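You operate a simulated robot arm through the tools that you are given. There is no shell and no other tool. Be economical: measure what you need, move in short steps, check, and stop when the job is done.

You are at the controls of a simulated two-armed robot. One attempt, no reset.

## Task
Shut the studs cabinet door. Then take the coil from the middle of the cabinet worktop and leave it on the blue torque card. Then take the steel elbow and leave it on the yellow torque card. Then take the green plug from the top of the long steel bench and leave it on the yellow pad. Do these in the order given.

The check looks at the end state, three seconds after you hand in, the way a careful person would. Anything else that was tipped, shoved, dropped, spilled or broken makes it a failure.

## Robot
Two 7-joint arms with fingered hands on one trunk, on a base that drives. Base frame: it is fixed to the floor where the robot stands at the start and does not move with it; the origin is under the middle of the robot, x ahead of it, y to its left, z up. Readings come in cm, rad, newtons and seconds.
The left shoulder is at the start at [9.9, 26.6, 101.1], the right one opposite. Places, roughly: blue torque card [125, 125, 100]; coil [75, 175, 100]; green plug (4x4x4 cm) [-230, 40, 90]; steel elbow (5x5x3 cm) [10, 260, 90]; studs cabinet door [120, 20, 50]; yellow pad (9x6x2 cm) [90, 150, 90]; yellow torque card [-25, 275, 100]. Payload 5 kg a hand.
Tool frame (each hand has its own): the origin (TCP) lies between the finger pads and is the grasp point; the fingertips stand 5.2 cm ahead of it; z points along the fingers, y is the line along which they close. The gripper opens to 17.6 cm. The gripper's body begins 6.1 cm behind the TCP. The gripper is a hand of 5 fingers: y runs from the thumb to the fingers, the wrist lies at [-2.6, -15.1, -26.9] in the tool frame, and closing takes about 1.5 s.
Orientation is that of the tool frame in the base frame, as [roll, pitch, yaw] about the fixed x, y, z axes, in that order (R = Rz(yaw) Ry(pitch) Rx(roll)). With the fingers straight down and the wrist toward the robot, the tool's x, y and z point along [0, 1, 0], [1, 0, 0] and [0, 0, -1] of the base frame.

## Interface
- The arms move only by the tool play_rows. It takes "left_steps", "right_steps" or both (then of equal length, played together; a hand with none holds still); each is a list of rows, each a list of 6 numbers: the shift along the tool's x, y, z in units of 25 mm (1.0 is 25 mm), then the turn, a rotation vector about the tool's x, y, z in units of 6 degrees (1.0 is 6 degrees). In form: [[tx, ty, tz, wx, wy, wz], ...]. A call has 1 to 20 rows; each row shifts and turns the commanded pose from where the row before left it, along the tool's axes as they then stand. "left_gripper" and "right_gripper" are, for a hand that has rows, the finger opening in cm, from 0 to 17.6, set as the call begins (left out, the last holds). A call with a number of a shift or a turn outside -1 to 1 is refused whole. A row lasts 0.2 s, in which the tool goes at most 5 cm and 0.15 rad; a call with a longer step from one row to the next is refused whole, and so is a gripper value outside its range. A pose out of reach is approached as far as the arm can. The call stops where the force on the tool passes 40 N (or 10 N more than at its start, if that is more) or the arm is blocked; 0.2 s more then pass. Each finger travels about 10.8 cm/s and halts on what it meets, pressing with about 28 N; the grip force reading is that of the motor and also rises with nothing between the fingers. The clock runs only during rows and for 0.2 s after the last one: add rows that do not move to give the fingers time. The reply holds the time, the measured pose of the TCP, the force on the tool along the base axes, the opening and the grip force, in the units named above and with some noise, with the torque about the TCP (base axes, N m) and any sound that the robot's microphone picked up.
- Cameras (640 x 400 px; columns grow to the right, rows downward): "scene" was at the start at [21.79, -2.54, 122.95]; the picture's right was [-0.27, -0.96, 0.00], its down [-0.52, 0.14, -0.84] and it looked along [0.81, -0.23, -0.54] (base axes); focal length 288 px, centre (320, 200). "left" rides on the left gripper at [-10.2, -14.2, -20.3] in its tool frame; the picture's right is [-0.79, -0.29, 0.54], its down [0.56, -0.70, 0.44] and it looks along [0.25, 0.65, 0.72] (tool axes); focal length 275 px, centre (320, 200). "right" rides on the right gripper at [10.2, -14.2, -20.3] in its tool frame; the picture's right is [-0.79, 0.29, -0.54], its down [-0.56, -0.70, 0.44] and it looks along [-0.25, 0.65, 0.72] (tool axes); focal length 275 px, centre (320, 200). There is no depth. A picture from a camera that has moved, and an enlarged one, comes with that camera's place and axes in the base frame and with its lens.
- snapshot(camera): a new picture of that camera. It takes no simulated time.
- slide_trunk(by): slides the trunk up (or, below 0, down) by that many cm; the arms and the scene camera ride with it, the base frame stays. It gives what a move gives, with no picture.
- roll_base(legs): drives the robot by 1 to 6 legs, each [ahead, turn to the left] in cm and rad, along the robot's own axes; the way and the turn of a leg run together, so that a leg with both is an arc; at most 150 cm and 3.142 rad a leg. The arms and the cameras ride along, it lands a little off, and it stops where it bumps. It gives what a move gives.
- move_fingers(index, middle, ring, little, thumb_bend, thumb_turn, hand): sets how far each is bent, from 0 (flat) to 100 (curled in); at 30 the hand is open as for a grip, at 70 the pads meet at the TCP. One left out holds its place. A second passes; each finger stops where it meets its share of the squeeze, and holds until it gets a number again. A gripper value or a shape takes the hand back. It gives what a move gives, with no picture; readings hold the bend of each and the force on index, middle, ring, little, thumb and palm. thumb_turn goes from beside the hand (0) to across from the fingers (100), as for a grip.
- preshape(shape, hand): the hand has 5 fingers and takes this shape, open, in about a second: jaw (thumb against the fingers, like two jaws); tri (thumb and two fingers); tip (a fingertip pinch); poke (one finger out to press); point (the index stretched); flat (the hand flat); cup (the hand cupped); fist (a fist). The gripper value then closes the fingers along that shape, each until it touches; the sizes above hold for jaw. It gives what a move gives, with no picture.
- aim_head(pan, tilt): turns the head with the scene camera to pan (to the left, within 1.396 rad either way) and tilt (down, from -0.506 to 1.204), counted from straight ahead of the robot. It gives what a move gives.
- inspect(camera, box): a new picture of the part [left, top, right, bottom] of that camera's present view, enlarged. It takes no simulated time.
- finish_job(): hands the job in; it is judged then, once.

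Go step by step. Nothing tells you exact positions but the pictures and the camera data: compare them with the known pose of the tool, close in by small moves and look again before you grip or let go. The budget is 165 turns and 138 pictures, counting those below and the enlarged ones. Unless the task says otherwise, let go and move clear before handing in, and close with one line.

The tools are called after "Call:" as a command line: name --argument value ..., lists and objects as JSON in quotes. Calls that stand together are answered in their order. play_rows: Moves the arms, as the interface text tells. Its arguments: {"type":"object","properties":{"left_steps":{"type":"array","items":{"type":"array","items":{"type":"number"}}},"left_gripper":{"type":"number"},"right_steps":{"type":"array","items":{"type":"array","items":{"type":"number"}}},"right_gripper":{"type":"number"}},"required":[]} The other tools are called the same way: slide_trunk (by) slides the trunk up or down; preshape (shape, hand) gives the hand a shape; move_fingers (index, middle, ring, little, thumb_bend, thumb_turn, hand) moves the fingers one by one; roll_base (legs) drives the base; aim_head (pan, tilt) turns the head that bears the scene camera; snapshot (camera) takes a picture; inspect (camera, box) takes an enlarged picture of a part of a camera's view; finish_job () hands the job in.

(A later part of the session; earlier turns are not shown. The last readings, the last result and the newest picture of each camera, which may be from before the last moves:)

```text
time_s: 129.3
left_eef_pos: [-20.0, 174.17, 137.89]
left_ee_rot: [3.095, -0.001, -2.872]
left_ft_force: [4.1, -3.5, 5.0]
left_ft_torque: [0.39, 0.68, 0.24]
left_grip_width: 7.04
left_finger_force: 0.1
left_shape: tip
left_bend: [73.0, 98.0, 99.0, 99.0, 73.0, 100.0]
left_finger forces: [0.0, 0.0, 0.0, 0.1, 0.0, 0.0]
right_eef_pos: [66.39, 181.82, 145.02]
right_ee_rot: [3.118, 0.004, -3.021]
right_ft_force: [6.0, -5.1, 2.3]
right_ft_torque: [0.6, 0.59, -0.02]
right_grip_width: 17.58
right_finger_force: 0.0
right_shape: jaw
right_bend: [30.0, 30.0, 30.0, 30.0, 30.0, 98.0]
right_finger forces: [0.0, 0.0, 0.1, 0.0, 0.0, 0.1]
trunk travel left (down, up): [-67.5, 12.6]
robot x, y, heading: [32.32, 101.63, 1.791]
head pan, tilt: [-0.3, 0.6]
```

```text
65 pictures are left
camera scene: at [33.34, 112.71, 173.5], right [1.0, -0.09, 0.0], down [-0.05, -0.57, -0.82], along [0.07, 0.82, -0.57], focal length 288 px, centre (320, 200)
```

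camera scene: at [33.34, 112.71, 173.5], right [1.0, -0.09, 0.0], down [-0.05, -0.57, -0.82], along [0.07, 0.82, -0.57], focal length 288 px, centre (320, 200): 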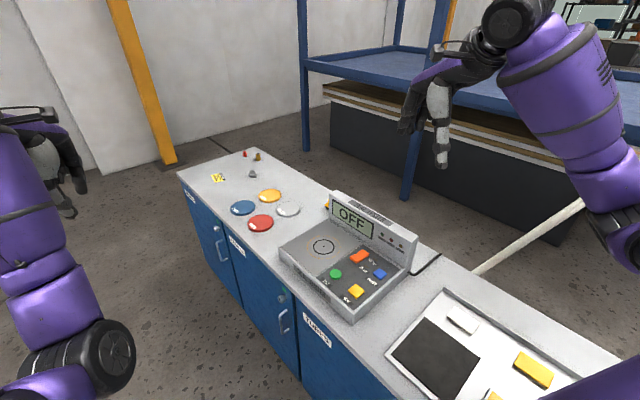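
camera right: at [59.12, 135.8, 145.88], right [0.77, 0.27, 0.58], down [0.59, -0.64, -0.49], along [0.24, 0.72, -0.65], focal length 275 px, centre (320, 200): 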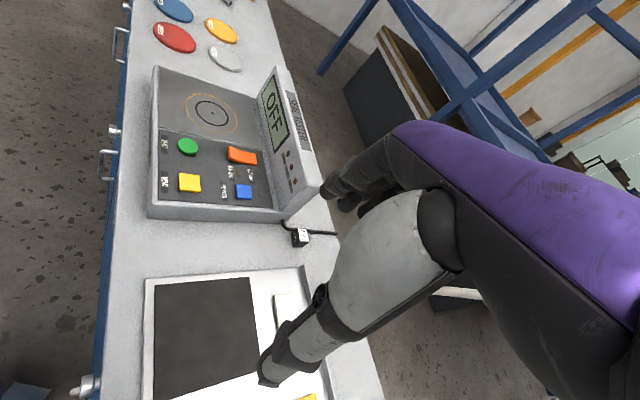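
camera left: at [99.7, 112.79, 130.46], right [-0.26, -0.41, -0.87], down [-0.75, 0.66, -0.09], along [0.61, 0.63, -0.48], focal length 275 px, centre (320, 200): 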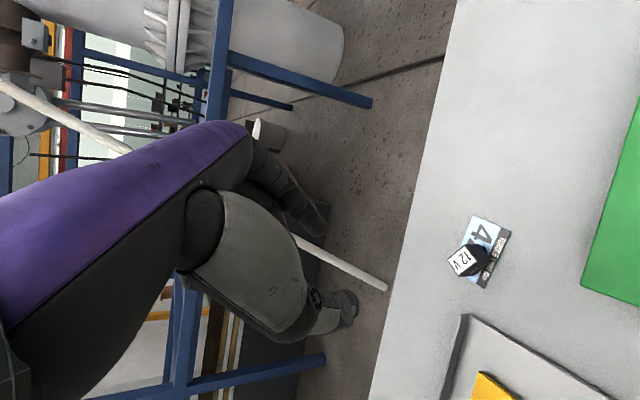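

The turn stopped with a jolt and the base shifted about 5 cm. I'll look to the left for something touching it.

Call:
aim_head --pan 1.39 --tilt 0.45

Call:
snapshot --camera "scene"

Call:
aim_head --pan -1.39 --tilt 0.6

Call:
snapshot --camera "scene"

```text
time_s: 131.0
left_eef_pos: [-21.23, 174.87, 136.84]
left_ee_rot: [3.107, 0.004, -2.867]
left_ft_force: [-0.6, 0.7, -0.9]
left_ft_torque: [-0.06, -0.16, -0.1]
left_grip_width: 7.02
left_finger_force: 0.1
left_shape: tip
left_bend: [73.0, 98.0, 99.0, 99.0, 73.0, 100.0]
left_finger forces: [0.0, 0.1, 0.0, 0.1, 0.1, 0.0]
right_eef_pos: [65.16, 182.6, 144.64]
right_ee_rot: [3.128, 0.012, -3.018]
right_ft_force: [-1.0, 0.7, 0.8]
right_ft_torque: [-0.05, -0.11, 0.0]
right_grip_width: 17.6
right_finger_force: 0.0
right_shape: jaw
right_bend: [30.0, 30.0, 30.0, 30.0, 30.0, 98.0]
right_finger forces: [0.0, 0.0, 0.0, 0.0, 0.0, 0.0]
trunk travel left (down, up): [-67.5, 12.6]
robot x, y, heading: [32.31, 100.86, 1.784]
head pan, tilt: [1.389, 0.45]
```

```text
64 pictures are left
camera scene: at [22.28, 104.64, 174.86], right [-0.03, 1.0, -0.01], down [0.44, 0.0, -0.9], along [-0.9, -0.03, -0.44], focal length 288 px, centre (320, 200)
```

scene: 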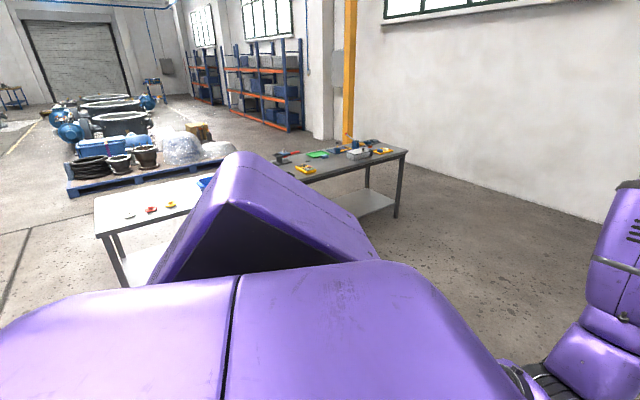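

```text
time_s: 133.5
left_eef_pos: [-21.02, 174.8, 136.87]
left_ee_rot: [3.103, 0.003, -2.867]
left_ft_force: [-0.9, 0.2, 0.5]
left_ft_torque: [0.02, -0.03, 0.01]
left_grip_width: 7.04
left_finger_force: 0.0
left_shape: tip
left_bend: [73.0, 98.0, 99.0, 99.0, 73.0, 100.0]
left_finger forces: [0.1, 0.0, 0.0, 0.0, 0.1, 0.0]
right_eef_pos: [65.41, 182.46, 144.69]
right_ee_rot: [3.122, 0.008, -3.018]
right_ft_force: [-0.2, 0.2, 0.3]
right_ft_torque: [0.03, 0.0, 0.01]
right_grip_width: 17.59
right_finger_force: 0.0
right_shape: jaw
right_bend: [30.0, 30.0, 30.0, 30.0, 30.0, 98.0]
right_finger forces: [0.0, 0.1, 0.0, 0.0, 0.0, 0.0]
trunk travel left (down, up): [-67.5, 12.6]
robot x, y, heading: [32.19, 101.12, 1.779]
head pan, tilt: [-1.389, 0.6]
```

```text
63 pictures are left
camera scene: at [39.8, 108.18, 173.52], right [0.38, -0.92, 0.01], down [-0.52, -0.23, -0.82], along [0.76, 0.31, -0.57], focal length 288 px, centre (320, 200)
```

scene: 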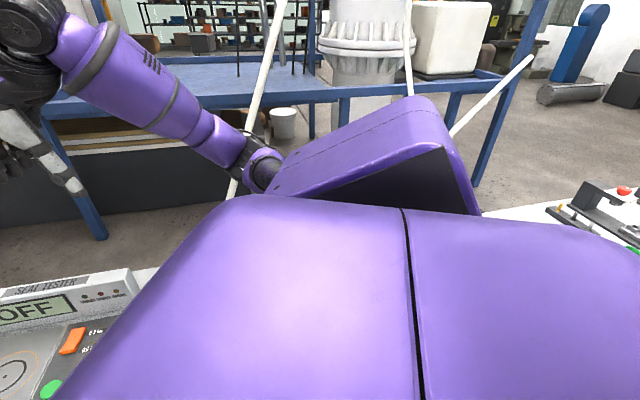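

No obstacle nearby: the jolts come from sway. I'll continue in small legs.

Call:
roll_base --legs '[[0, 0.25], [0, 0.25]]'

Call:
roll_base --legs '[[40, 0]]'

Call:
roll_base --legs '[[40, 0]]'

Call:
roll_base --legs '[[38, 0]]'

Call:
aim_head --pan -0.9 --tilt 0.75

Call:
snapshot --camera "scene"

```text
time_s: 136.2
left_eef_pos: [-49.31, 140.8, 137.22]
left_ee_rot: [3.104, 0.001, -2.374]
left_ft_force: [1.0, -0.1, 0.8]
left_ft_torque: [-0.03, 0.1, 0.02]
left_grip_width: 7.04
left_finger_force: 0.1
left_shape: tip
left_bend: [73.0, 98.0, 99.0, 99.0, 73.0, 100.0]
left_finger forces: [0.0, 0.0, 0.0, 0.0, 0.1, 0.1]
right_eef_pos: [22.93, 188.45, 144.7]
right_ee_rot: [3.124, 0.009, -2.525]
right_ft_force: [1.2, -0.7, 1.2]
right_ft_torque: [0.1, 0.1, -0.02]
right_grip_width: 17.58
right_finger_force: 0.1
right_shape: jaw
right_bend: [30.0, 30.0, 30.0, 30.0, 30.0, 98.0]
right_finger forces: [0.0, 0.0, 0.0, 0.1, 0.0, 0.0]
trunk travel left (down, up): [-67.5, 12.6]
robot x, y, heading: [33.06, 101.74, 2.275]
head pan, tilt: [-1.389, 0.6]
```

```text
time_s: 136.9
left_eef_pos: [-48.68, 136.07, 140.98]
left_ee_rot: [3.003, -0.002, -2.358]
left_ft_force: [-5.2, -6.2, -3.8]
left_ft_torque: [0.79, -0.56, -0.28]
left_grip_width: 7.02
left_finger_force: 0.0
left_shape: tip
left_bend: [73.0, 98.0, 99.0, 99.0, 73.0, 100.0]
left_finger forces: [0.0, 0.0, 0.1, 0.0, 0.2, 0.0]
right_eef_pos: [25.32, 182.95, 147.73]
right_ee_rot: [3.085, 0.019, -2.518]
right_ft_force: [-3.9, -4.9, 1.7]
right_ft_torque: [0.64, -0.56, -0.16]
right_grip_width: 17.57
right_finger_force: 0.1
right_shape: jaw
right_bend: [30.0, 30.0, 30.0, 30.0, 30.0, 97.0]
right_finger forces: [0.0, 0.1, 0.0, 0.0, 0.0, 0.0]
trunk travel left (down, up): [-67.5, 12.6]
robot x, y, heading: [32.96, 101.94, 2.271]
head pan, tilt: [-1.389, 0.6]
stopped in leg 1: the force on the tool passed its limit at 63 N (the readings are from after the stop); the commanded pose is now the measured one
```

```text
time_s: 137.8
left_eef_pos: [-48.82, 134.8, 142.34]
left_ee_rot: [2.975, -0.025, -2.329]
left_ft_force: [-3.2, 4.1, -5.7]
left_ft_torque: [-0.24, -0.43, -0.13]
left_grip_width: 7.02
left_finger_force: 0.1
left_shape: tip
left_bend: [73.0, 98.0, 99.0, 99.0, 73.0, 100.0]
left_finger forces: [0.0, 0.0, 0.0, 0.0, 0.0, 0.0]
right_eef_pos: [26.62, 182.6, 148.48]
right_ee_rot: [3.07, 0.014, -2.522]
right_ft_force: [-4.7, 2.4, -3.8]
right_ft_torque: [-0.25, -0.5, 0.08]
right_grip_width: 17.59
right_finger_force: 0.1
right_shape: jaw
right_bend: [30.0, 30.0, 30.0, 30.0, 30.0, 97.0]
right_finger forces: [0.0, 0.1, 0.0, 0.0, 0.0, 0.1]
trunk travel left (down, up): [-67.5, 12.6]
robot x, y, heading: [32.1, 103.07, 2.27]
head pan, tilt: [-1.389, 0.6]
stopped in leg 1: the force on the tool passed its limit at 80 N (the readings are from after the stop); the commanded pose is now the measured one
```

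```text
time_s: 139.1
left_eef_pos: [-50.59, 134.82, 144.91]
left_ee_rot: [2.927, -0.042, -2.296]
left_ft_force: [0.9, 0.9, -1.8]
left_ft_torque: [-0.05, 0.05, 0.06]
left_grip_width: 6.99
left_finger_force: 0.0
left_shape: tip
left_bend: [73.0, 98.0, 99.0, 99.0, 73.0, 100.0]
left_finger forces: [0.0, 0.1, 0.1, 0.0, 0.1, 0.0]
right_eef_pos: [25.71, 183.45, 150.55]
right_ee_rot: [3.026, 0.002, -2.514]
right_ft_force: [0.5, -1.0, -1.9]
right_ft_torque: [0.14, 0.08, 0.02]
right_grip_width: 17.59
right_finger_force: 0.1
right_shape: jaw
right_bend: [30.0, 30.0, 30.0, 30.0, 30.0, 97.0]
right_finger forces: [0.1, 0.0, 0.1, 0.1, 0.0, 0.0]
trunk travel left (down, up): [-67.5, 12.6]
robot x, y, heading: [28.65, 107.63, 2.265]
head pan, tilt: [-1.389, 0.6]
stopped in leg 1: the force on the tool passed its limit at 68 N (the readings are from after the stop); the commanded pose is now the measured one
```

```text
time_s: 140.1
left_eef_pos: [-50.84, 134.95, 144.79]
left_ee_rot: [2.928, -0.041, -2.296]
left_ft_force: [-0.3, 2.0, -0.1]
left_ft_torque: [-0.09, -0.08, -0.03]
left_grip_width: 7.0
left_finger_force: 0.1
left_shape: tip
left_bend: [73.0, 98.0, 99.0, 99.0, 73.0, 100.0]
left_finger forces: [0.1, 0.0, 0.0, 0.1, 0.1, 0.0]
right_eef_pos: [25.56, 183.56, 150.47]
right_ee_rot: [3.027, 0.003, -2.512]
right_ft_force: [-0.7, 0.6, -1.1]
right_ft_torque: [-0.13, -0.08, 0.02]
right_grip_width: 17.58
right_finger_force: 0.1
right_shape: jaw
right_bend: [30.0, 30.0, 30.0, 30.0, 30.0, 97.0]
right_finger forces: [0.0, 0.0, 0.0, 0.1, 0.0, 0.2]
trunk travel left (down, up): [-67.5, 12.6]
robot x, y, heading: [28.28, 107.14, 2.269]
head pan, tilt: [-0.901, 0.75]
```

```text
62 pictures are left
camera scene: at [27.67, 118.56, 172.16], right [0.98, -0.2, 0.01], down [-0.13, -0.68, -0.72], along [0.15, 0.71, -0.69], focal length 288 px, centre (320, 200)
```

scene: 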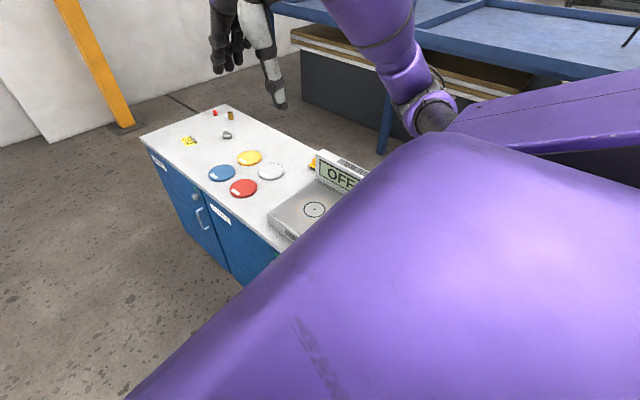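

Driving with the trunk high makes the body sway and trips the force limit. I'll lower the trunk 33 cm (hands still above the worktop) and drive again.

Call:
slide_trunk --by -33

Call:
roll_base --legs '[[35, 0]]'

```text
time_s: 143.4
left_eef_pos: [-63.71, 134.06, 105.02]
left_ee_rot: [3.032, -0.067, -2.187]
left_ft_force: [-11.1, 8.6, -3.7]
left_ft_torque: [-1.01, -1.69, -0.44]
left_grip_width: 7.03
left_finger_force: 0.1
left_shape: tip
left_bend: [73.0, 98.0, 99.0, 99.0, 73.0, 100.0]
left_finger forces: [0.0, 0.0, 0.1, 0.0, 0.0, 0.0]
right_eef_pos: [15.85, 189.36, 117.19]
right_ee_rot: [3.056, 0.046, -2.491]
right_ft_force: [-15.0, 4.2, 0.7]
right_ft_torque: [-0.62, -2.86, -0.78]
right_grip_width: 17.5
right_finger_force: 0.0
right_shape: jaw
right_bend: [30.0, 30.0, 30.0, 30.0, 30.0, 97.0]
right_finger forces: [0.1, 0.0, 0.0, 0.0, 0.0, 0.0]
trunk travel left (down, up): [-34.2, 45.9]
robot x, y, heading: [23.68, 111.97, 2.459]
head pan, tilt: [-0.901, 0.75]
stopped: the arm was blocked; the commanded pose is now the measured one
```

```text
time_s: 144.1
left_eef_pos: [-62.76, 133.91, 112.42]
left_ee_rot: [2.944, -0.16, -2.108]
left_ft_force: [0.6, -6.3, 0.3]
left_ft_torque: [0.62, 0.04, -0.2]
left_grip_width: 7.01
left_finger_force: 0.1
left_shape: tip
left_bend: [73.0, 98.0, 99.0, 99.0, 73.0, 100.0]
left_finger forces: [0.1, 0.0, 0.0, 0.0, 0.0, 0.1]
right_eef_pos: [22.18, 192.76, 115.75]
right_ee_rot: [3.054, 0.063, -2.507]
right_ft_force: [1.7, -7.4, 5.0]
right_ft_torque: [0.84, 0.19, -0.14]
right_grip_width: 17.6
right_finger_force: 0.1
right_shape: jaw
right_bend: [30.0, 30.0, 30.0, 30.0, 30.0, 98.0]
right_finger forces: [0.1, 0.0, 0.0, 0.1, 0.0, 0.0]
trunk travel left (down, up): [-34.2, 45.9]
robot x, y, heading: [21.87, 113.59, 2.508]
head pan, tilt: [-0.901, 0.75]
stopped in leg 1: the robot was blocked; the commanded pose is now the measured one
```

Lowering pushed the robot sideways, so an arm part is touching something. I'll look at the right side carefully.

Call:
aim_head --pan -1.39 --tilt 0.7

Call:
snapshot --camera "scene"

Call:
snapshot --camera "right"

```text
time_s: 145.0
left_eef_pos: [-63.44, 134.11, 111.2]
left_ee_rot: [2.957, -0.171, -2.108]
left_ft_force: [-0.1, 0.4, -0.1]
left_ft_torque: [-0.02, -0.04, -0.01]
left_grip_width: 7.02
left_finger_force: 0.0
left_shape: tip
left_bend: [73.0, 98.0, 99.0, 99.0, 73.0, 100.0]
left_finger forces: [0.0, 0.0, 0.0, 0.0, 0.1, 0.0]
right_eef_pos: [22.2, 193.01, 115.36]
right_ee_rot: [3.062, 0.072, -2.51]
right_ft_force: [0.1, 0.0, 0.1]
right_ft_torque: [0.02, 0.02, 0.0]
right_grip_width: 17.59
right_finger_force: 0.0
right_shape: jaw
right_bend: [30.0, 30.0, 30.0, 30.0, 30.0, 98.0]
right_finger forces: [0.0, 0.1, 0.0, 0.0, 0.0, 0.0]
trunk travel left (down, up): [-34.2, 45.9]
robot x, y, heading: [21.78, 114.07, 2.518]
head pan, tilt: [-1.389, 0.7]
```

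```text
61 pictures are left
camera scene: at [15.13, 119.97, 140.8], right [0.9, -0.43, 0.03], down [-0.24, -0.56, -0.8], along [0.36, 0.71, -0.6], focal length 288 px, centre (320, 200)
```

scene: 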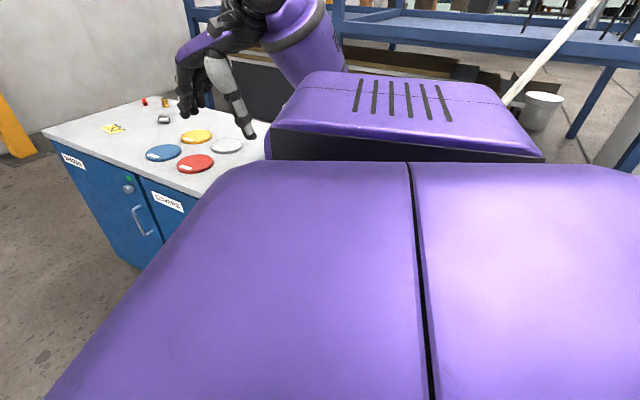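

```text
60 pictures are left
camera right: at [22.19, 173.58, 133.85], right [0.46, 0.64, 0.62], down [0.87, -0.19, -0.46], along [-0.18, 0.75, -0.64], focal length 275 px, centre (320, 200)
```

right: 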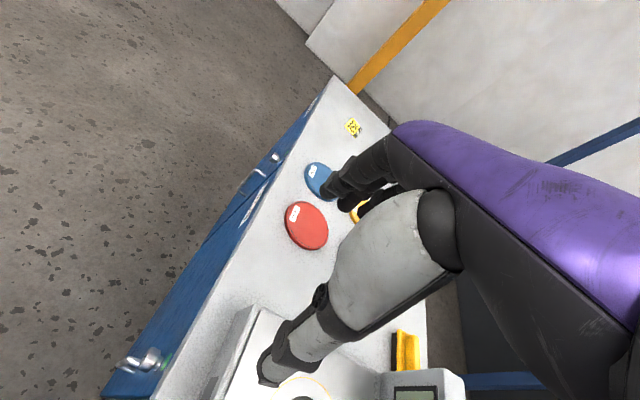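

The right elbow probably came down onto the tester. I'll raise the trunk again and check the tester.

Call:
slide_trunk --by 25

Call:
snapshot --camera "right"

Call:
aim_head --pan -1.25 --tilt 0.6

Call:
snapshot --camera "scene"

```text
time_s: 145.4
left_eef_pos: [-62.7, 133.32, 116.08]
left_ee_rot: [2.893, -0.227, -2.038]
left_ft_force: [4.4, -8.1, 7.5]
left_ft_torque: [0.79, 0.25, -0.27]
left_grip_width: 7.04
left_finger_force: 0.0
left_shape: tip
left_bend: [73.0, 98.0, 99.0, 99.0, 73.0, 100.0]
left_finger forces: [0.0, 0.0, 0.0, 0.0, 0.0, 0.0]
right_eef_pos: [24.86, 195.83, 116.88]
right_ee_rot: [3.029, 0.103, -2.494]
right_ft_force: [-4.0, -8.2, 0.4]
right_ft_torque: [0.96, -0.41, -0.18]
right_grip_width: 17.59
right_finger_force: 0.0
right_shape: jaw
right_bend: [30.0, 30.0, 30.0, 30.0, 30.0, 97.0]
right_finger forces: [0.0, 0.1, 0.0, 0.0, 0.1, 0.0]
trunk travel left (down, up): [-34.9, 45.2]
robot x, y, heading: [20.66, 115.47, 2.554]
head pan, tilt: [-1.389, 0.7]
heard: click
stopped: the arm was blocked; the commanded pose is now the measured one
```

```text
59 pictures are left
camera right: at [24.95, 175.44, 134.38], right [0.45, 0.62, 0.65], down [0.88, -0.15, -0.46], along [-0.19, 0.77, -0.61], focal length 275 px, centre (320, 200)
```

right: 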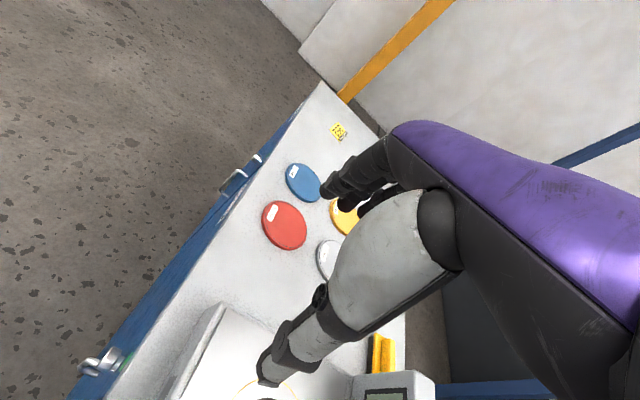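

```text
time_s: 146.1
left_eef_pos: [-63.14, 134.24, 114.87]
left_ee_rot: [2.909, -0.232, -2.053]
left_ft_force: [0.5, 0.0, 1.1]
left_ft_torque: [-0.02, 0.06, -0.02]
left_grip_width: 7.02
left_finger_force: 0.0
left_shape: tip
left_bend: [73.0, 98.0, 99.0, 99.0, 73.0, 100.0]
left_finger forces: [0.0, 0.0, 0.0, 0.0, 0.0, 0.0]
right_eef_pos: [24.55, 196.23, 116.56]
right_ee_rot: [3.035, 0.101, -2.505]
right_ft_force: [0.0, -0.4, 0.3]
right_ft_torque: [0.03, 0.13, -0.01]
right_grip_width: 17.61
right_finger_force: 0.1
right_shape: jaw
right_bend: [30.0, 30.0, 30.0, 30.0, 30.0, 97.0]
right_finger forces: [0.1, 0.1, 0.1, 0.1, 0.0, 0.1]
trunk travel left (down, up): [-34.9, 45.2]
robot x, y, heading: [20.58, 115.43, 2.548]
head pan, tilt: [-1.25, 0.6]
```

```text
58 pictures are left
camera scene: at [13.21, 120.9, 142.44], right [0.96, -0.27, 0.03], down [-0.12, -0.51, -0.85], along [0.25, 0.82, -0.52], focal length 288 px, centre (320, 200)
```

scene: 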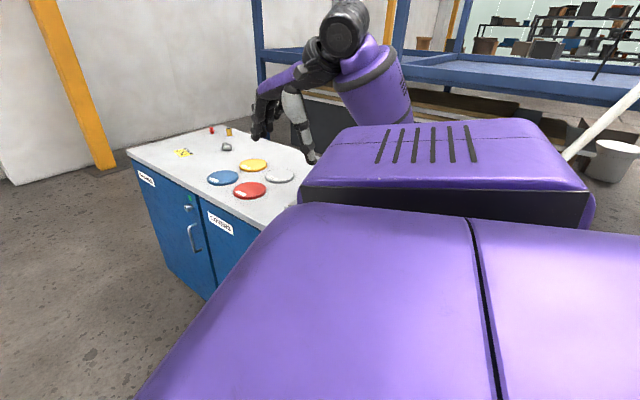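

A part of the right arm is caught near the tester. I'll pull the right hand up and away from the bench, toward my front.

Call:
play_rows --right_steps '[[0, 0, -0.6, 0, 0, 0], [0, 0, -0.6, 0, 0, 0], [0.4, 0, -0.6, 0, 0, 0], [0.4, 0, -0.6, 0, 0, 0], [0.6, 0.2, -0.6, 0, 0, 0], [0.6, 0.2, -0.6, 0, 0, 0], [0.6, 0.2, -0.3, 0, 0, 0], [0.6, 0.2, -0.3, 0, 0, 0], [0.6, 0.2, 0, 0, 0, 0], [0.6, 0.2, 0, 0, 0, 0]]'

Call:
snapshot --camera "scene"

Call:
snapshot --camera "right"

```text
time_s: 146.4
left_eef_pos: [-62.14, 134.96, 117.32]
left_ee_rot: [2.864, -0.285, -1.996]
left_ft_force: [-0.8, -10.4, -2.7]
left_ft_torque: [1.2, 0.07, -0.51]
left_grip_width: 7.01
left_finger_force: 0.1
left_shape: tip
left_bend: [73.0, 98.0, 99.0, 99.0, 73.0, 100.0]
left_finger forces: [0.0, 0.1, 0.0, 0.1, 0.0, 0.1]
right_eef_pos: [27.23, 199.34, 117.71]
right_ee_rot: [3.011, 0.147, -2.486]
right_ft_force: [-0.1, -6.9, -0.4]
right_ft_torque: [0.93, -0.13, -0.14]
right_grip_width: 17.61
right_finger_force: 0.1
right_shape: jaw
right_bend: [30.0, 30.0, 30.0, 30.0, 30.0, 97.0]
right_finger forces: [0.1, 0.0, 0.1, 0.0, 0.1, 0.0]
trunk travel left (down, up): [-34.9, 45.2]
robot x, y, heading: [20.1, 115.83, 2.562]
head pan, tilt: [-1.25, 0.6]
stopped in row 1 (right hand): the arm was blocked; the commanded pose is now the measured one
```

```text
57 pictures are left
camera scene: at [12.6, 121.1, 142.52], right [0.97, -0.25, 0.03], down [-0.11, -0.51, -0.85], along [0.23, 0.82, -0.52], focal length 288 px, centre (320, 200)
```

scene: 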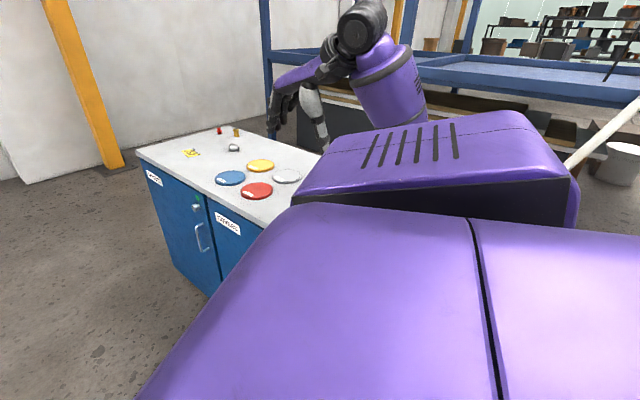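

```text
56 pictures are left
camera right: at [27.25, 178.34, 134.3], right [0.42, 0.6, 0.68], down [0.89, -0.12, -0.44], along [-0.18, 0.79, -0.58], focal length 275 px, centre (320, 200)
```

right: 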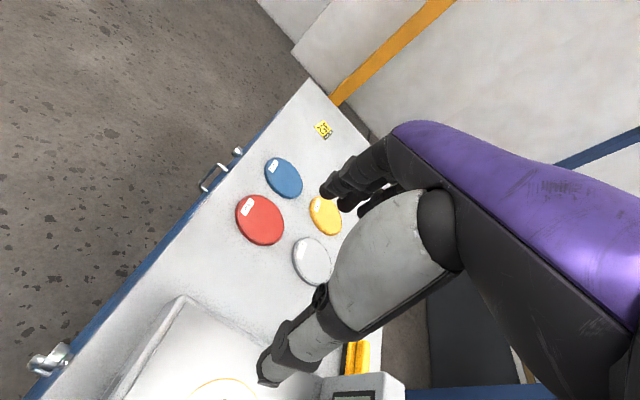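

I'll test which way the base is free: a short drive backward.

Call:
roll_base --legs '[[-8, 0]]'

```text
time_s: 147.1
left_eef_pos: [-57.94, 137.95, 121.01]
left_ee_rot: [2.78, -0.397, -1.894]
left_ft_force: [-4.6, -6.3, -7.2]
left_ft_torque: [0.67, -0.1, -0.39]
left_grip_width: 7.03
left_finger_force: 0.0
left_shape: tip
left_bend: [73.0, 98.0, 99.0, 99.0, 73.0, 100.0]
left_finger forces: [0.0, 0.1, 0.0, 0.0, 0.1, 0.0]
right_eef_pos: [32.98, 206.47, 120.08]
right_ee_rot: [2.953, 0.255, -2.452]
right_ft_force: [-3.1, -6.4, 3.4]
right_ft_torque: [0.78, -0.36, -0.16]
right_grip_width: 17.6
right_finger_force: 0.1
right_shape: jaw
right_bend: [30.0, 30.0, 30.0, 30.0, 30.0, 97.0]
right_finger forces: [0.1, 0.0, 0.1, 0.0, 0.0, 0.1]
trunk travel left (down, up): [-34.9, 45.2]
robot x, y, heading: [20.06, 115.85, 2.572]
head pan, tilt: [-1.25, 0.6]
stopped in leg 1: the robot was blocked; the commanded pose is now the measured one
```

Call:
snapshot --camera "right"

Call:
aim_head --pan -1.39 --tilt 1.1

Call:
snapshot --camera "scene"

```text
55 pictures are left
camera right: at [33.07, 183.69, 134.26], right [0.36, 0.53, 0.76], down [0.91, -0.04, -0.41], along [-0.19, 0.85, -0.5], focal length 275 px, centre (320, 200)
```

right: 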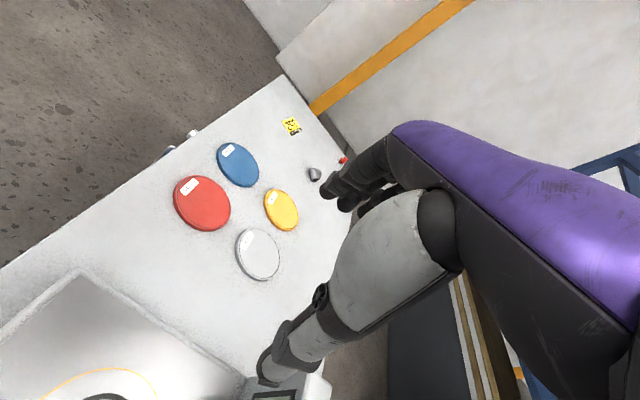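

```text
time_s: 148.0
left_eef_pos: [-57.62, 138.11, 120.78]
left_ee_rot: [2.782, -0.402, -1.901]
left_ft_force: [0.4, 0.2, -0.4]
left_ft_torque: [-0.03, 0.01, 0.01]
left_grip_width: 7.04
left_finger_force: 0.0
left_shape: tip
left_bend: [73.0, 98.0, 99.0, 99.0, 73.0, 100.0]
left_finger forces: [0.1, 0.0, 0.1, 0.0, 0.0, 0.0]
right_eef_pos: [32.85, 206.26, 120.04]
right_ee_rot: [2.956, 0.254, -2.455]
right_ft_force: [0.4, -0.5, 0.6]
right_ft_torque: [0.03, 0.09, 0.01]
right_grip_width: 17.58
right_finger_force: 0.1
right_shape: jaw
right_bend: [30.0, 30.0, 30.0, 30.0, 30.0, 97.0]
right_finger forces: [0.1, 0.0, 0.0, 0.0, 0.0, 0.0]
trunk travel left (down, up): [-34.9, 45.2]
robot x, y, heading: [20.07, 115.37, 2.57]
head pan, tilt: [-1.389, 1.1]
```

```text
54 pictures are left
camera scene: at [12.8, 118.28, 138.56], right [0.92, -0.38, 0.02], down [-0.32, -0.8, -0.51], along [0.21, 0.46, -0.86], focal length 288 px, centre (320, 200)
```

scene: 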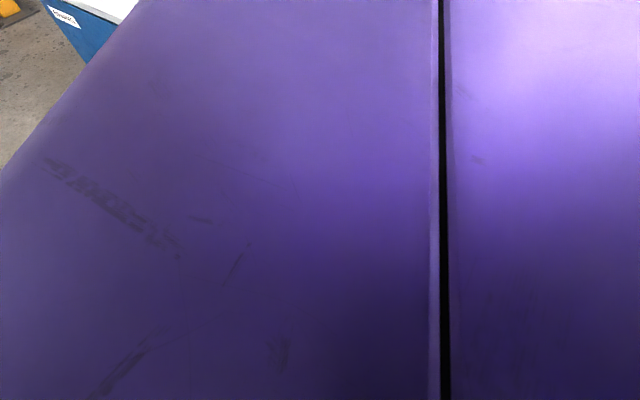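

Call:
play_rows --right_steps '[[0, 0, 0, 0, 0, 0], [0, 0, 0, 0, 0, 0], [0, 0, 0, 0, 0, 0], [0.1, 0, 0, 0, 0, 0], [0.2, 0, 0, 0, 0, 0], [0.2, 0, 0, 0, 0, 0], [0.2, 0, 0, 0, 0, 0], [0.2, 0, 0, 0, 0, 0], [0.2, 0, 0, 0, 0, 0], [0.2, 0, 0, 0, 0, 0]]'

```text
time_s: 148.4
left_eef_pos: [-55.83, 139.71, 122.56]
left_ee_rot: [2.733, -0.451, -1.84]
left_ft_force: [-3.8, -5.8, -7.3]
left_ft_torque: [0.54, -0.04, -0.34]
left_grip_width: 7.05
left_finger_force: 0.1
left_shape: tip
left_bend: [73.0, 98.0, 99.0, 99.0, 73.0, 100.0]
left_finger forces: [0.0, 0.0, 0.0, 0.0, 0.0, 0.0]
right_eef_pos: [35.25, 210.0, 120.8]
right_ee_rot: [2.927, 0.295, -2.435]
right_ft_force: [-4.8, -8.1, 3.5]
right_ft_torque: [0.89, -0.55, -0.21]
right_grip_width: 17.61
right_finger_force: 0.0
right_shape: jaw
right_bend: [30.0, 30.0, 30.0, 30.0, 30.0, 97.0]
right_finger forces: [0.0, 0.1, 0.0, 0.1, 0.0, 0.1]
trunk travel left (down, up): [-34.9, 45.2]
robot x, y, heading: [20.1, 116.29, 2.573]
head pan, tilt: [-1.389, 1.1]
stopped in row 1 (right hand): the arm was blocked; the commanded pose is now the measured one
```

Call:
slide_trunk --by 15

Call:
slide_trunk --by 15

```text
time_s: 148.7
left_eef_pos: [-54.13, 141.0, 124.98]
left_ee_rot: [2.673, -0.502, -1.763]
left_ft_force: [-6.2, -3.3, -7.2]
left_ft_torque: [0.3, -0.13, -0.24]
left_grip_width: 7.02
left_finger_force: 0.1
left_shape: tip
left_bend: [73.0, 98.0, 99.0, 99.0, 73.0, 100.0]
left_finger forces: [0.0, 0.0, 0.0, 0.0, 0.1, 0.0]
right_eef_pos: [38.53, 213.52, 120.9]
right_ee_rot: [2.914, 0.319, -2.426]
right_ft_force: [-7.1, -6.6, 2.7]
right_ft_torque: [0.78, -0.87, -0.31]
right_grip_width: 17.59
right_finger_force: 0.0
right_shape: jaw
right_bend: [30.0, 30.0, 30.0, 30.0, 30.0, 97.0]
right_finger forces: [0.0, 0.0, 0.0, 0.1, 0.0, 0.0]
trunk travel left (down, up): [-35.6, 44.5]
robot x, y, heading: [20.35, 115.85, 2.581]
head pan, tilt: [-1.389, 1.1]
stopped: the arm was blocked; the commanded pose is now the measured one
```

```text
time_s: 150.4
left_eef_pos: [-55.07, 144.94, 137.43]
left_ee_rot: [2.71, -0.529, -1.796]
left_ft_force: [-7.5, 0.0, -7.9]
left_ft_torque: [-0.15, -0.22, 0.12]
left_grip_width: 7.02
left_finger_force: 0.0
left_shape: tip
left_bend: [73.0, 98.0, 99.0, 99.0, 73.0, 100.0]
left_finger forces: [0.1, 0.0, 0.0, 0.0, 0.0, 0.0]
right_eef_pos: [37.72, 216.39, 130.93]
right_ee_rot: [2.938, 0.261, -2.429]
right_ft_force: [-5.2, 0.1, 2.3]
right_ft_torque: [-0.34, -0.94, -0.22]
right_grip_width: 17.6
right_finger_force: 0.1
right_shape: jaw
right_bend: [30.0, 30.0, 30.0, 30.0, 30.0, 97.0]
right_finger forces: [0.0, 0.0, 0.0, 0.0, 0.0, 0.1]
trunk travel left (down, up): [-50.9, 29.2]
robot x, y, heading: [20.09, 115.99, 2.573]
head pan, tilt: [-1.389, 1.1]
stopped: the force on the tool passed its limit at 62 N (the readings are from after the stop); the commanded pose is now the measured one
```

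The trunk rose 15 cm. Let me look again, then ease the right arm inward.

Call:
aim_head --pan -1.2 --tilt 0.6

Call:
snapshot --camera "scene"

Call:
play_rows --right_steps '[[0, 0, 0, 0, 0, 0], [0.2, 0, -0.1, 0, 0, 0], [0.3, 0, -0.1, 0, 0, 0], [0.3, 0, -0.1, 0, 0, 0], [0.3, 0, -0.1, 0, 0, 0], [0.3, 0, -0.1, 0, 0, 0]]'

```text
time_s: 151.3
left_eef_pos: [-53.48, 143.57, 138.64]
left_ee_rot: [2.693, -0.522, -1.791]
left_ft_force: [-0.1, -0.4, -0.1]
left_ft_torque: [0.05, -0.02, 0.01]
left_grip_width: 7.03
left_finger_force: 0.0
left_shape: tip
left_bend: [73.0, 98.0, 99.0, 99.0, 73.0, 100.0]
left_finger forces: [0.0, 0.0, 0.0, 0.0, 0.0, 0.1]
right_eef_pos: [39.02, 215.1, 131.7]
right_ee_rot: [2.919, 0.262, -2.439]
right_ft_force: [0.5, 0.6, 0.4]
right_ft_torque: [0.0, 0.02, -0.03]
right_grip_width: 17.59
right_finger_force: 0.0
right_shape: jaw
right_bend: [30.0, 30.0, 30.0, 30.0, 30.0, 97.0]
right_finger forces: [0.0, 0.0, 0.0, 0.1, 0.1, 0.1]
trunk travel left (down, up): [-50.9, 29.2]
robot x, y, heading: [20.1, 116.08, 2.58]
head pan, tilt: [-1.201, 0.6]
```

```text
53 pictures are left
camera scene: at [17.58, 126.5, 156.89], right [0.98, -0.19, 0.02], down [-0.1, -0.56, -0.82], along [0.17, 0.81, -0.57], focal length 288 px, centre (320, 200)
```

scene: 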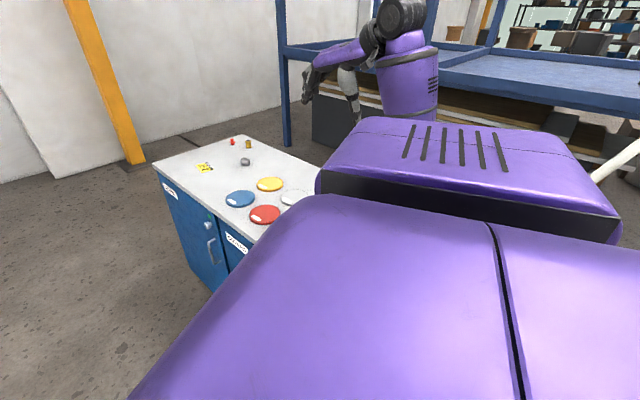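

```text
time_s: 152.7
left_eef_pos: [-53.35, 143.75, 138.48]
left_ee_rot: [2.691, -0.522, -1.793]
left_ft_force: [-0.2, -0.7, -0.8]
left_ft_torque: [0.0, 0.01, -0.02]
left_grip_width: 7.04
left_finger_force: 0.0
left_shape: tip
left_bend: [73.0, 98.0, 99.0, 99.0, 73.0, 100.0]
left_finger forces: [0.1, 0.0, 0.1, 0.0, 0.1, 0.0]
right_eef_pos: [36.68, 212.55, 131.94]
right_ee_rot: [2.921, 0.258, -2.437]
right_ft_force: [0.0, 0.1, -0.3]
right_ft_torque: [-0.02, 0.0, 0.01]
right_grip_width: 17.61
right_finger_force: 0.1
right_shape: jaw
right_bend: [30.0, 30.0, 30.0, 30.0, 30.0, 97.0]
right_finger forces: [0.0, 0.0, 0.0, 0.0, 0.0, 0.0]
trunk travel left (down, up): [-50.9, 29.2]
robot x, y, heading: [20.04, 116.07, 2.577]
head pan, tilt: [-1.201, 0.6]
```

Free now. I'll bring the right hand well inward, away from the bench.

Call:
play_rows --right_steps '[[0.5, 0.1, -0.1, 0, 0, 0], [0.8, 0.1, -0.1, 0, 0, 0], [0.8, 0.1, 0, 0, 0, 0], [0.8, 0.1, 0, 0, 0, 0], [0.8, 0.1, 0, 0, 0, 0], [0.8, 0.1, 0, 0, 0, 0], [0.8, 0.1, 0, 0, 0, 0], [0.8, 0.1, 0, 0, 0, 0], [0.8, 0.1, 0, 0, 0, 0], [0.8, 0.1, 0, 0, 0, 0], [0.8, 0.1, 0, 0, 0, 0], [0.8, 0.1, 0, 0, 0, 0], [0.8, 0.1, 0, 0, 0, 0], [0.8, 0.1, 0, 0, 0, 0], [0.8, 0.1, 0, 0, 0, 0], [0.8, 0.1, 0, 0, 0, 0], [0.8, 0.1, 0, 0, 0, 0], [0.8, 0.1, 0, 0, 0, 0]]'

Call:
snapshot --camera "scene"

```text
time_s: 156.5
left_eef_pos: [-53.09, 144.16, 138.65]
left_ee_rot: [2.691, -0.526, -1.79]
left_ft_force: [0.3, -0.6, -0.4]
left_ft_torque: [0.0, -0.07, 0.01]
left_grip_width: 7.02
left_finger_force: 0.0
left_shape: tip
left_bend: [73.0, 98.0, 99.0, 99.0, 73.0, 100.0]
left_finger forces: [0.0, 0.1, 0.0, 0.0, 0.1, 0.0]
right_eef_pos: [7.01, 194.83, 124.24]
right_ee_rot: [2.926, 0.259, -2.436]
right_ft_force: [-0.5, 0.7, -0.2]
right_ft_torque: [0.0, -0.08, -0.06]
right_grip_width: 17.58
right_finger_force: 0.0
right_shape: jaw
right_bend: [30.0, 30.0, 30.0, 30.0, 30.0, 97.0]
right_finger forces: [0.1, 0.0, 0.1, 0.0, 0.1, 0.0]
right hand out of reach, approached as far as the arm can: row 16, 17, 18
trunk travel left (down, up): [-50.9, 29.2]
robot x, y, heading: [20.0, 116.14, 2.576]
head pan, tilt: [-1.201, 0.6]
```

```text
52 pictures are left
camera scene: at [17.98, 127.12, 156.82], right [0.98, -0.19, 0.01], down [-0.1, -0.56, -0.82], along [0.17, 0.81, -0.57], focal length 288 px, centre (320, 200)
```

scene: 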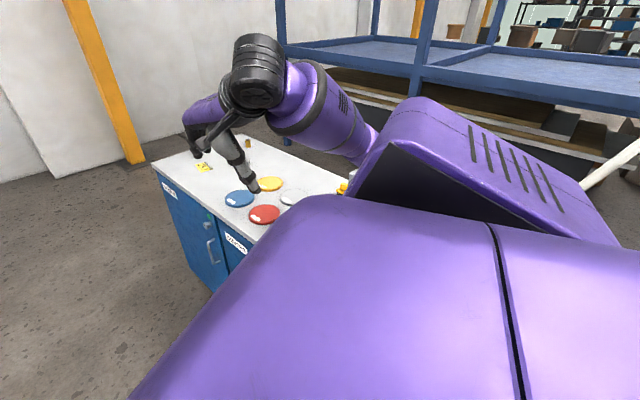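

Call:
play_rows --right_steps '[[0.2, 0.8, -0.3, 0.26, 0.31, -0.36], [0.2, 0.8, -0.3, 0.26, 0.31, -0.36], [0.2, 0.8, -0.3, 0.26, 0.31, -0.36], [0.3, 0.8, -0.3, 0.26, 0.31, -0.36], [0.3, 0.8, -0.2, 0.26, 0.31, -0.36], [0.4, 0.8, -0.2, 0.26, 0.31, -0.36], [0.6, 0.6, 0, 0.26, 0.31, -0.36], [0.6, 0.6, 0, 0.26, 0.31, -0.36], [0.8, 0.4, 0, 0, 0, 0], [0.8, 0.4, 0, 0, 0, 0], [0.8, 0.2, 0, 0, 0, 0], [0.8, 0, 0, 0, 0, 0]]'

Call:
snapshot --camera "scene"

```text
time_s: 159.1
left_eef_pos: [-53.06, 144.24, 138.57]
left_ee_rot: [2.69, -0.524, -1.792]
left_ft_force: [-0.1, -0.7, 0.6]
left_ft_torque: [0.05, -0.04, -0.02]
left_grip_width: 7.03
left_finger_force: 0.0
left_shape: tip
left_bend: [73.0, 98.0, 99.0, 99.0, 73.0, 100.0]
left_finger forces: [0.0, 0.0, 0.0, 0.0, 0.0, 0.0]
right_eef_pos: [-14.87, 192.72, 128.48]
right_ee_rot: [-3.094, 0.022, -2.113]
right_ft_force: [-0.5, -1.1, -0.1]
right_ft_torque: [0.05, -0.05, -0.02]
right_grip_width: 17.58
right_finger_force: 0.0
right_shape: jaw
right_bend: [30.0, 30.0, 30.0, 30.0, 30.0, 97.0]
right_finger forces: [0.0, 0.0, 0.1, 0.0, 0.0, 0.1]
trunk travel left (down, up): [-50.9, 29.2]
robot x, y, heading: [20.04, 115.88, 2.573]
head pan, tilt: [-1.201, 0.6]
```

```text
51 pictures are left
camera scene: at [17.99, 127.1, 156.83], right [0.98, -0.19, 0.01], down [-0.1, -0.56, -0.82], along [0.17, 0.81, -0.57], focal length 288 px, centre (320, 200)
```

scene: 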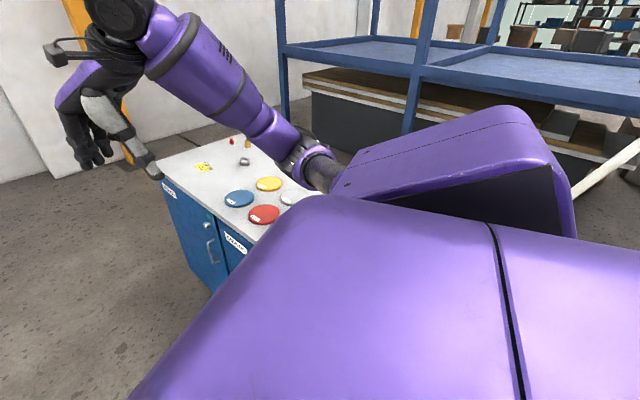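

Right arm is in a good pose. Now I'll straighten the left hand and move it outward a little.

Call:
play_rows --left_steps '[[0, 0, 0, 0.43, -0.5, 0.32], [0, 0, 0, 0.43, -0.5, 0.32], [0, 0, 0, 0.43, -0.5, 0.32], [0, 0, 0, 0.43, -0.5, 0.32], [0, 0, 0, 0.43, -0.5, 0.32], [0, 0, 0, 0.43, -0.5, 0.32], [0, 0, 0, 0.43, -0.5, 0.32], [0, 0, 0, 0.43, -0.5, 0.32], [0, 0, 0, 0.43, -0.5, 0.32], [0, 0, 0, 0.43, -0.5, 0.32], [0.5, 0, 0, 0, 0, 0], [0.5, 0, 0, 0, 0, 0], [0.5, 0, 0, 0, 0, 0], [0.5, 0, 0, 0, 0, 0], [0.5, 0, 0, 0, 0, 0], [0.5, 0, 0, 0, 0, 0]]'

Call:
roll_base --legs '[[25, 0]]'

```text
time_s: 162.5
left_eef_pos: [-69.55, 142.38, 134.31]
left_ee_rot: [-3.002, -0.053, -2.22]
left_ft_force: [-1.2, -0.7, 0.0]
left_ft_torque: [0.07, -0.05, 0.01]
left_grip_width: 7.05
left_finger_force: 0.0
left_shape: tip
left_bend: [73.0, 98.0, 99.0, 99.0, 73.0, 100.0]
left_finger forces: [0.1, 0.1, 0.0, 0.1, 0.1, 0.1]
left hand out of reach, approached as far as the arm can: row 2, 3, 4, 5, 6, 7, 8, 9, 10
right_eef_pos: [-14.9, 192.69, 128.48]
right_ee_rot: [-3.096, 0.023, -2.113]
right_ft_force: [0.0, 0.6, 0.2]
right_ft_torque: [0.05, -0.03, 0.0]
right_grip_width: 17.64
right_finger_force: 0.0
right_shape: jaw
right_bend: [30.0, 30.0, 30.0, 30.0, 30.0, 97.0]
right_finger forces: [0.1, 0.0, 0.0, 0.0, 0.0, 0.1]
trunk travel left (down, up): [-50.9, 29.2]
robot x, y, heading: [20.04, 116.2, 2.574]
head pan, tilt: [-1.201, 0.6]
```

```text
time_s: 164.8
left_eef_pos: [-90.96, 156.69, 134.27]
left_ee_rot: [-3.0, -0.053, -2.225]
left_ft_force: [-0.1, 0.6, -0.5]
left_ft_torque: [-0.05, -0.1, -0.05]
left_grip_width: 7.02
left_finger_force: 0.1
left_shape: tip
left_bend: [73.0, 98.0, 99.0, 99.0, 73.0, 100.0]
left_finger forces: [0.1, 0.0, 0.0, 0.1, 0.0, 0.1]
right_eef_pos: [-36.02, 206.75, 128.39]
right_ee_rot: [-3.094, 0.019, -2.117]
right_ft_force: [-1.5, 0.2, -0.8]
right_ft_torque: [-0.06, -0.04, 0.02]
right_grip_width: 17.63
right_finger_force: 0.1
right_shape: jaw
right_bend: [30.0, 30.0, 30.0, 30.0, 30.0, 97.0]
right_finger forces: [0.1, 0.0, 0.1, 0.1, 0.0, 0.1]
trunk travel left (down, up): [-50.9, 29.2]
robot x, y, heading: [-1.93, 130.18, 2.576]
head pan, tilt: [-1.201, 0.6]
```

Smooth now. Let me check the tester and bench.

Call:
aim_head --pan -1.39 --tilt 0.55

Call:
snapshot --camera "scene"

```text
time_s: 165.6
left_eef_pos: [-89.81, 155.75, 136.26]
left_ee_rot: [-3.046, -0.064, -2.219]
left_ft_force: [2.8, -2.0, 2.6]
left_ft_torque: [0.1, 0.37, 0.07]
left_grip_width: 7.0
left_finger_force: 0.0
left_shape: tip
left_bend: [73.0, 98.0, 99.0, 99.0, 73.0, 100.0]
left_finger forces: [0.0, 0.1, 0.1, 0.0, 0.0, 0.0]
right_eef_pos: [-34.22, 205.61, 129.6]
right_ee_rot: [-3.111, 0.021, -2.119]
right_ft_force: [3.0, -1.9, 1.8]
right_ft_torque: [0.23, 0.3, -0.06]
right_grip_width: 17.61
right_finger_force: 0.0
right_shape: jaw
right_bend: [30.0, 30.0, 30.0, 30.0, 30.0, 97.0]
right_finger forces: [0.1, 0.0, 0.0, 0.0, 0.1, 0.0]
trunk travel left (down, up): [-50.9, 29.2]
robot x, y, heading: [-1.46, 129.41, 2.575]
head pan, tilt: [-1.389, 0.55]
```

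```text
50 pictures are left
camera scene: at [-1.42, 140.3, 157.33], right [0.93, -0.38, 0.01], down [-0.19, -0.49, -0.85], along [0.33, 0.79, -0.52], focal length 288 px, centre (320, 200)
```

scene: 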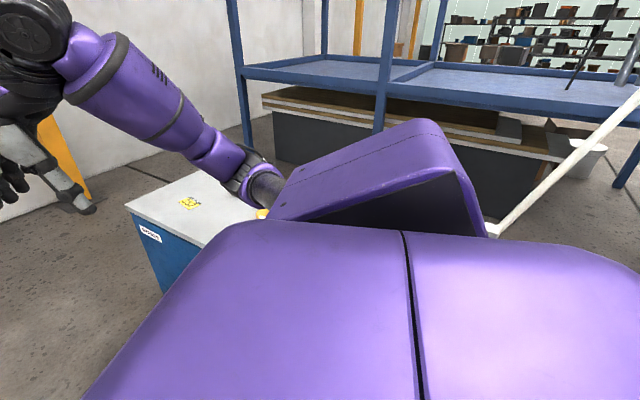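

Call:
roll_base --legs '[[0, -0.36], [25, 0]]'

Call:
roll_base --legs '[[25, 0]]'

Call:
roll_base --legs '[[23, 0]]'

```text
time_s: 168.3
left_eef_pos: [-77.22, 187.2, 137.39]
left_ee_rot: [-3.086, -0.07, -2.577]
left_ft_force: [-8.1, -2.9, -2.9]
left_ft_torque: [0.57, -0.96, -0.18]
left_grip_width: 7.01
left_finger_force: 0.1
left_shape: tip
left_bend: [73.0, 98.0, 99.0, 99.0, 73.0, 100.0]
left_finger forces: [0.0, 0.0, 0.0, 0.0, 0.0, 0.0]
right_eef_pos: [-6.33, 213.15, 131.04]
right_ee_rot: [-3.132, 0.03, -2.485]
right_ft_force: [-7.1, -1.0, -2.9]
right_ft_torque: [0.1, -0.79, -0.01]
right_grip_width: 17.6
right_finger_force: 0.1
right_shape: jaw
right_bend: [30.0, 30.0, 30.0, 30.0, 30.0, 97.0]
right_finger forces: [0.0, 0.1, 0.0, 0.0, 0.0, 0.1]
trunk travel left (down, up): [-50.9, 29.2]
robot x, y, heading: [-4.57, 132.9, 2.171]
head pan, tilt: [-1.389, 0.55]
stopped in leg 2: the robot was blocked; the commanded pose is now the measured one
```

```text
time_s: 170.6
left_eef_pos: [-91.81, 208.99, 137.24]
left_ee_rot: [-3.089, -0.079, -2.576]
left_ft_force: [-1.7, 1.2, -1.7]
left_ft_torque: [-0.08, -0.27, -0.04]
left_grip_width: 7.04
left_finger_force: 0.0
left_shape: tip
left_bend: [73.0, 98.0, 99.0, 99.0, 73.0, 100.0]
left_finger forces: [0.0, 0.0, 0.0, 0.1, 0.1, 0.0]
right_eef_pos: [-20.72, 234.46, 130.94]
right_ee_rot: [-3.132, 0.029, -2.485]
right_ft_force: [-0.9, 1.1, -0.6]
right_ft_torque: [-0.12, -0.15, 0.0]
right_grip_width: 17.6
right_finger_force: 0.1
right_shape: jaw
right_bend: [30.0, 30.0, 30.0, 30.0, 30.0, 98.0]
right_finger forces: [0.0, 0.0, 0.1, 0.0, 0.1, 0.1]
trunk travel left (down, up): [-50.9, 29.2]
robot x, y, heading: [-19.3, 153.56, 2.173]
head pan, tilt: [-1.389, 0.55]
```

```text
time_s: 172.7
left_eef_pos: [-103.63, 226.69, 138.53]
left_ee_rot: [-3.121, -0.089, -2.577]
left_ft_force: [-0.9, 0.6, -1.7]
left_ft_torque: [-0.11, -0.13, -0.05]
left_grip_width: 7.03
left_finger_force: 0.0
left_shape: tip
left_bend: [73.0, 98.0, 99.0, 99.0, 73.0, 100.0]
left_finger forces: [0.0, 0.0, 0.0, 0.0, 0.1, 0.0]
right_eef_pos: [-32.03, 251.7, 131.85]
right_ee_rot: [3.137, 0.027, -2.487]
right_ft_force: [-0.4, 0.1, -0.5]
right_ft_torque: [-0.14, -0.07, -0.01]
right_grip_width: 17.6
right_finger_force: 0.1
right_shape: jaw
right_bend: [30.0, 30.0, 30.0, 30.0, 30.0, 98.0]
right_finger forces: [0.0, 0.0, 0.0, 0.1, 0.0, 0.1]
trunk travel left (down, up): [-50.9, 29.2]
robot x, y, heading: [-32.29, 172.36, 2.171]
head pan, tilt: [-1.389, 0.55]
```

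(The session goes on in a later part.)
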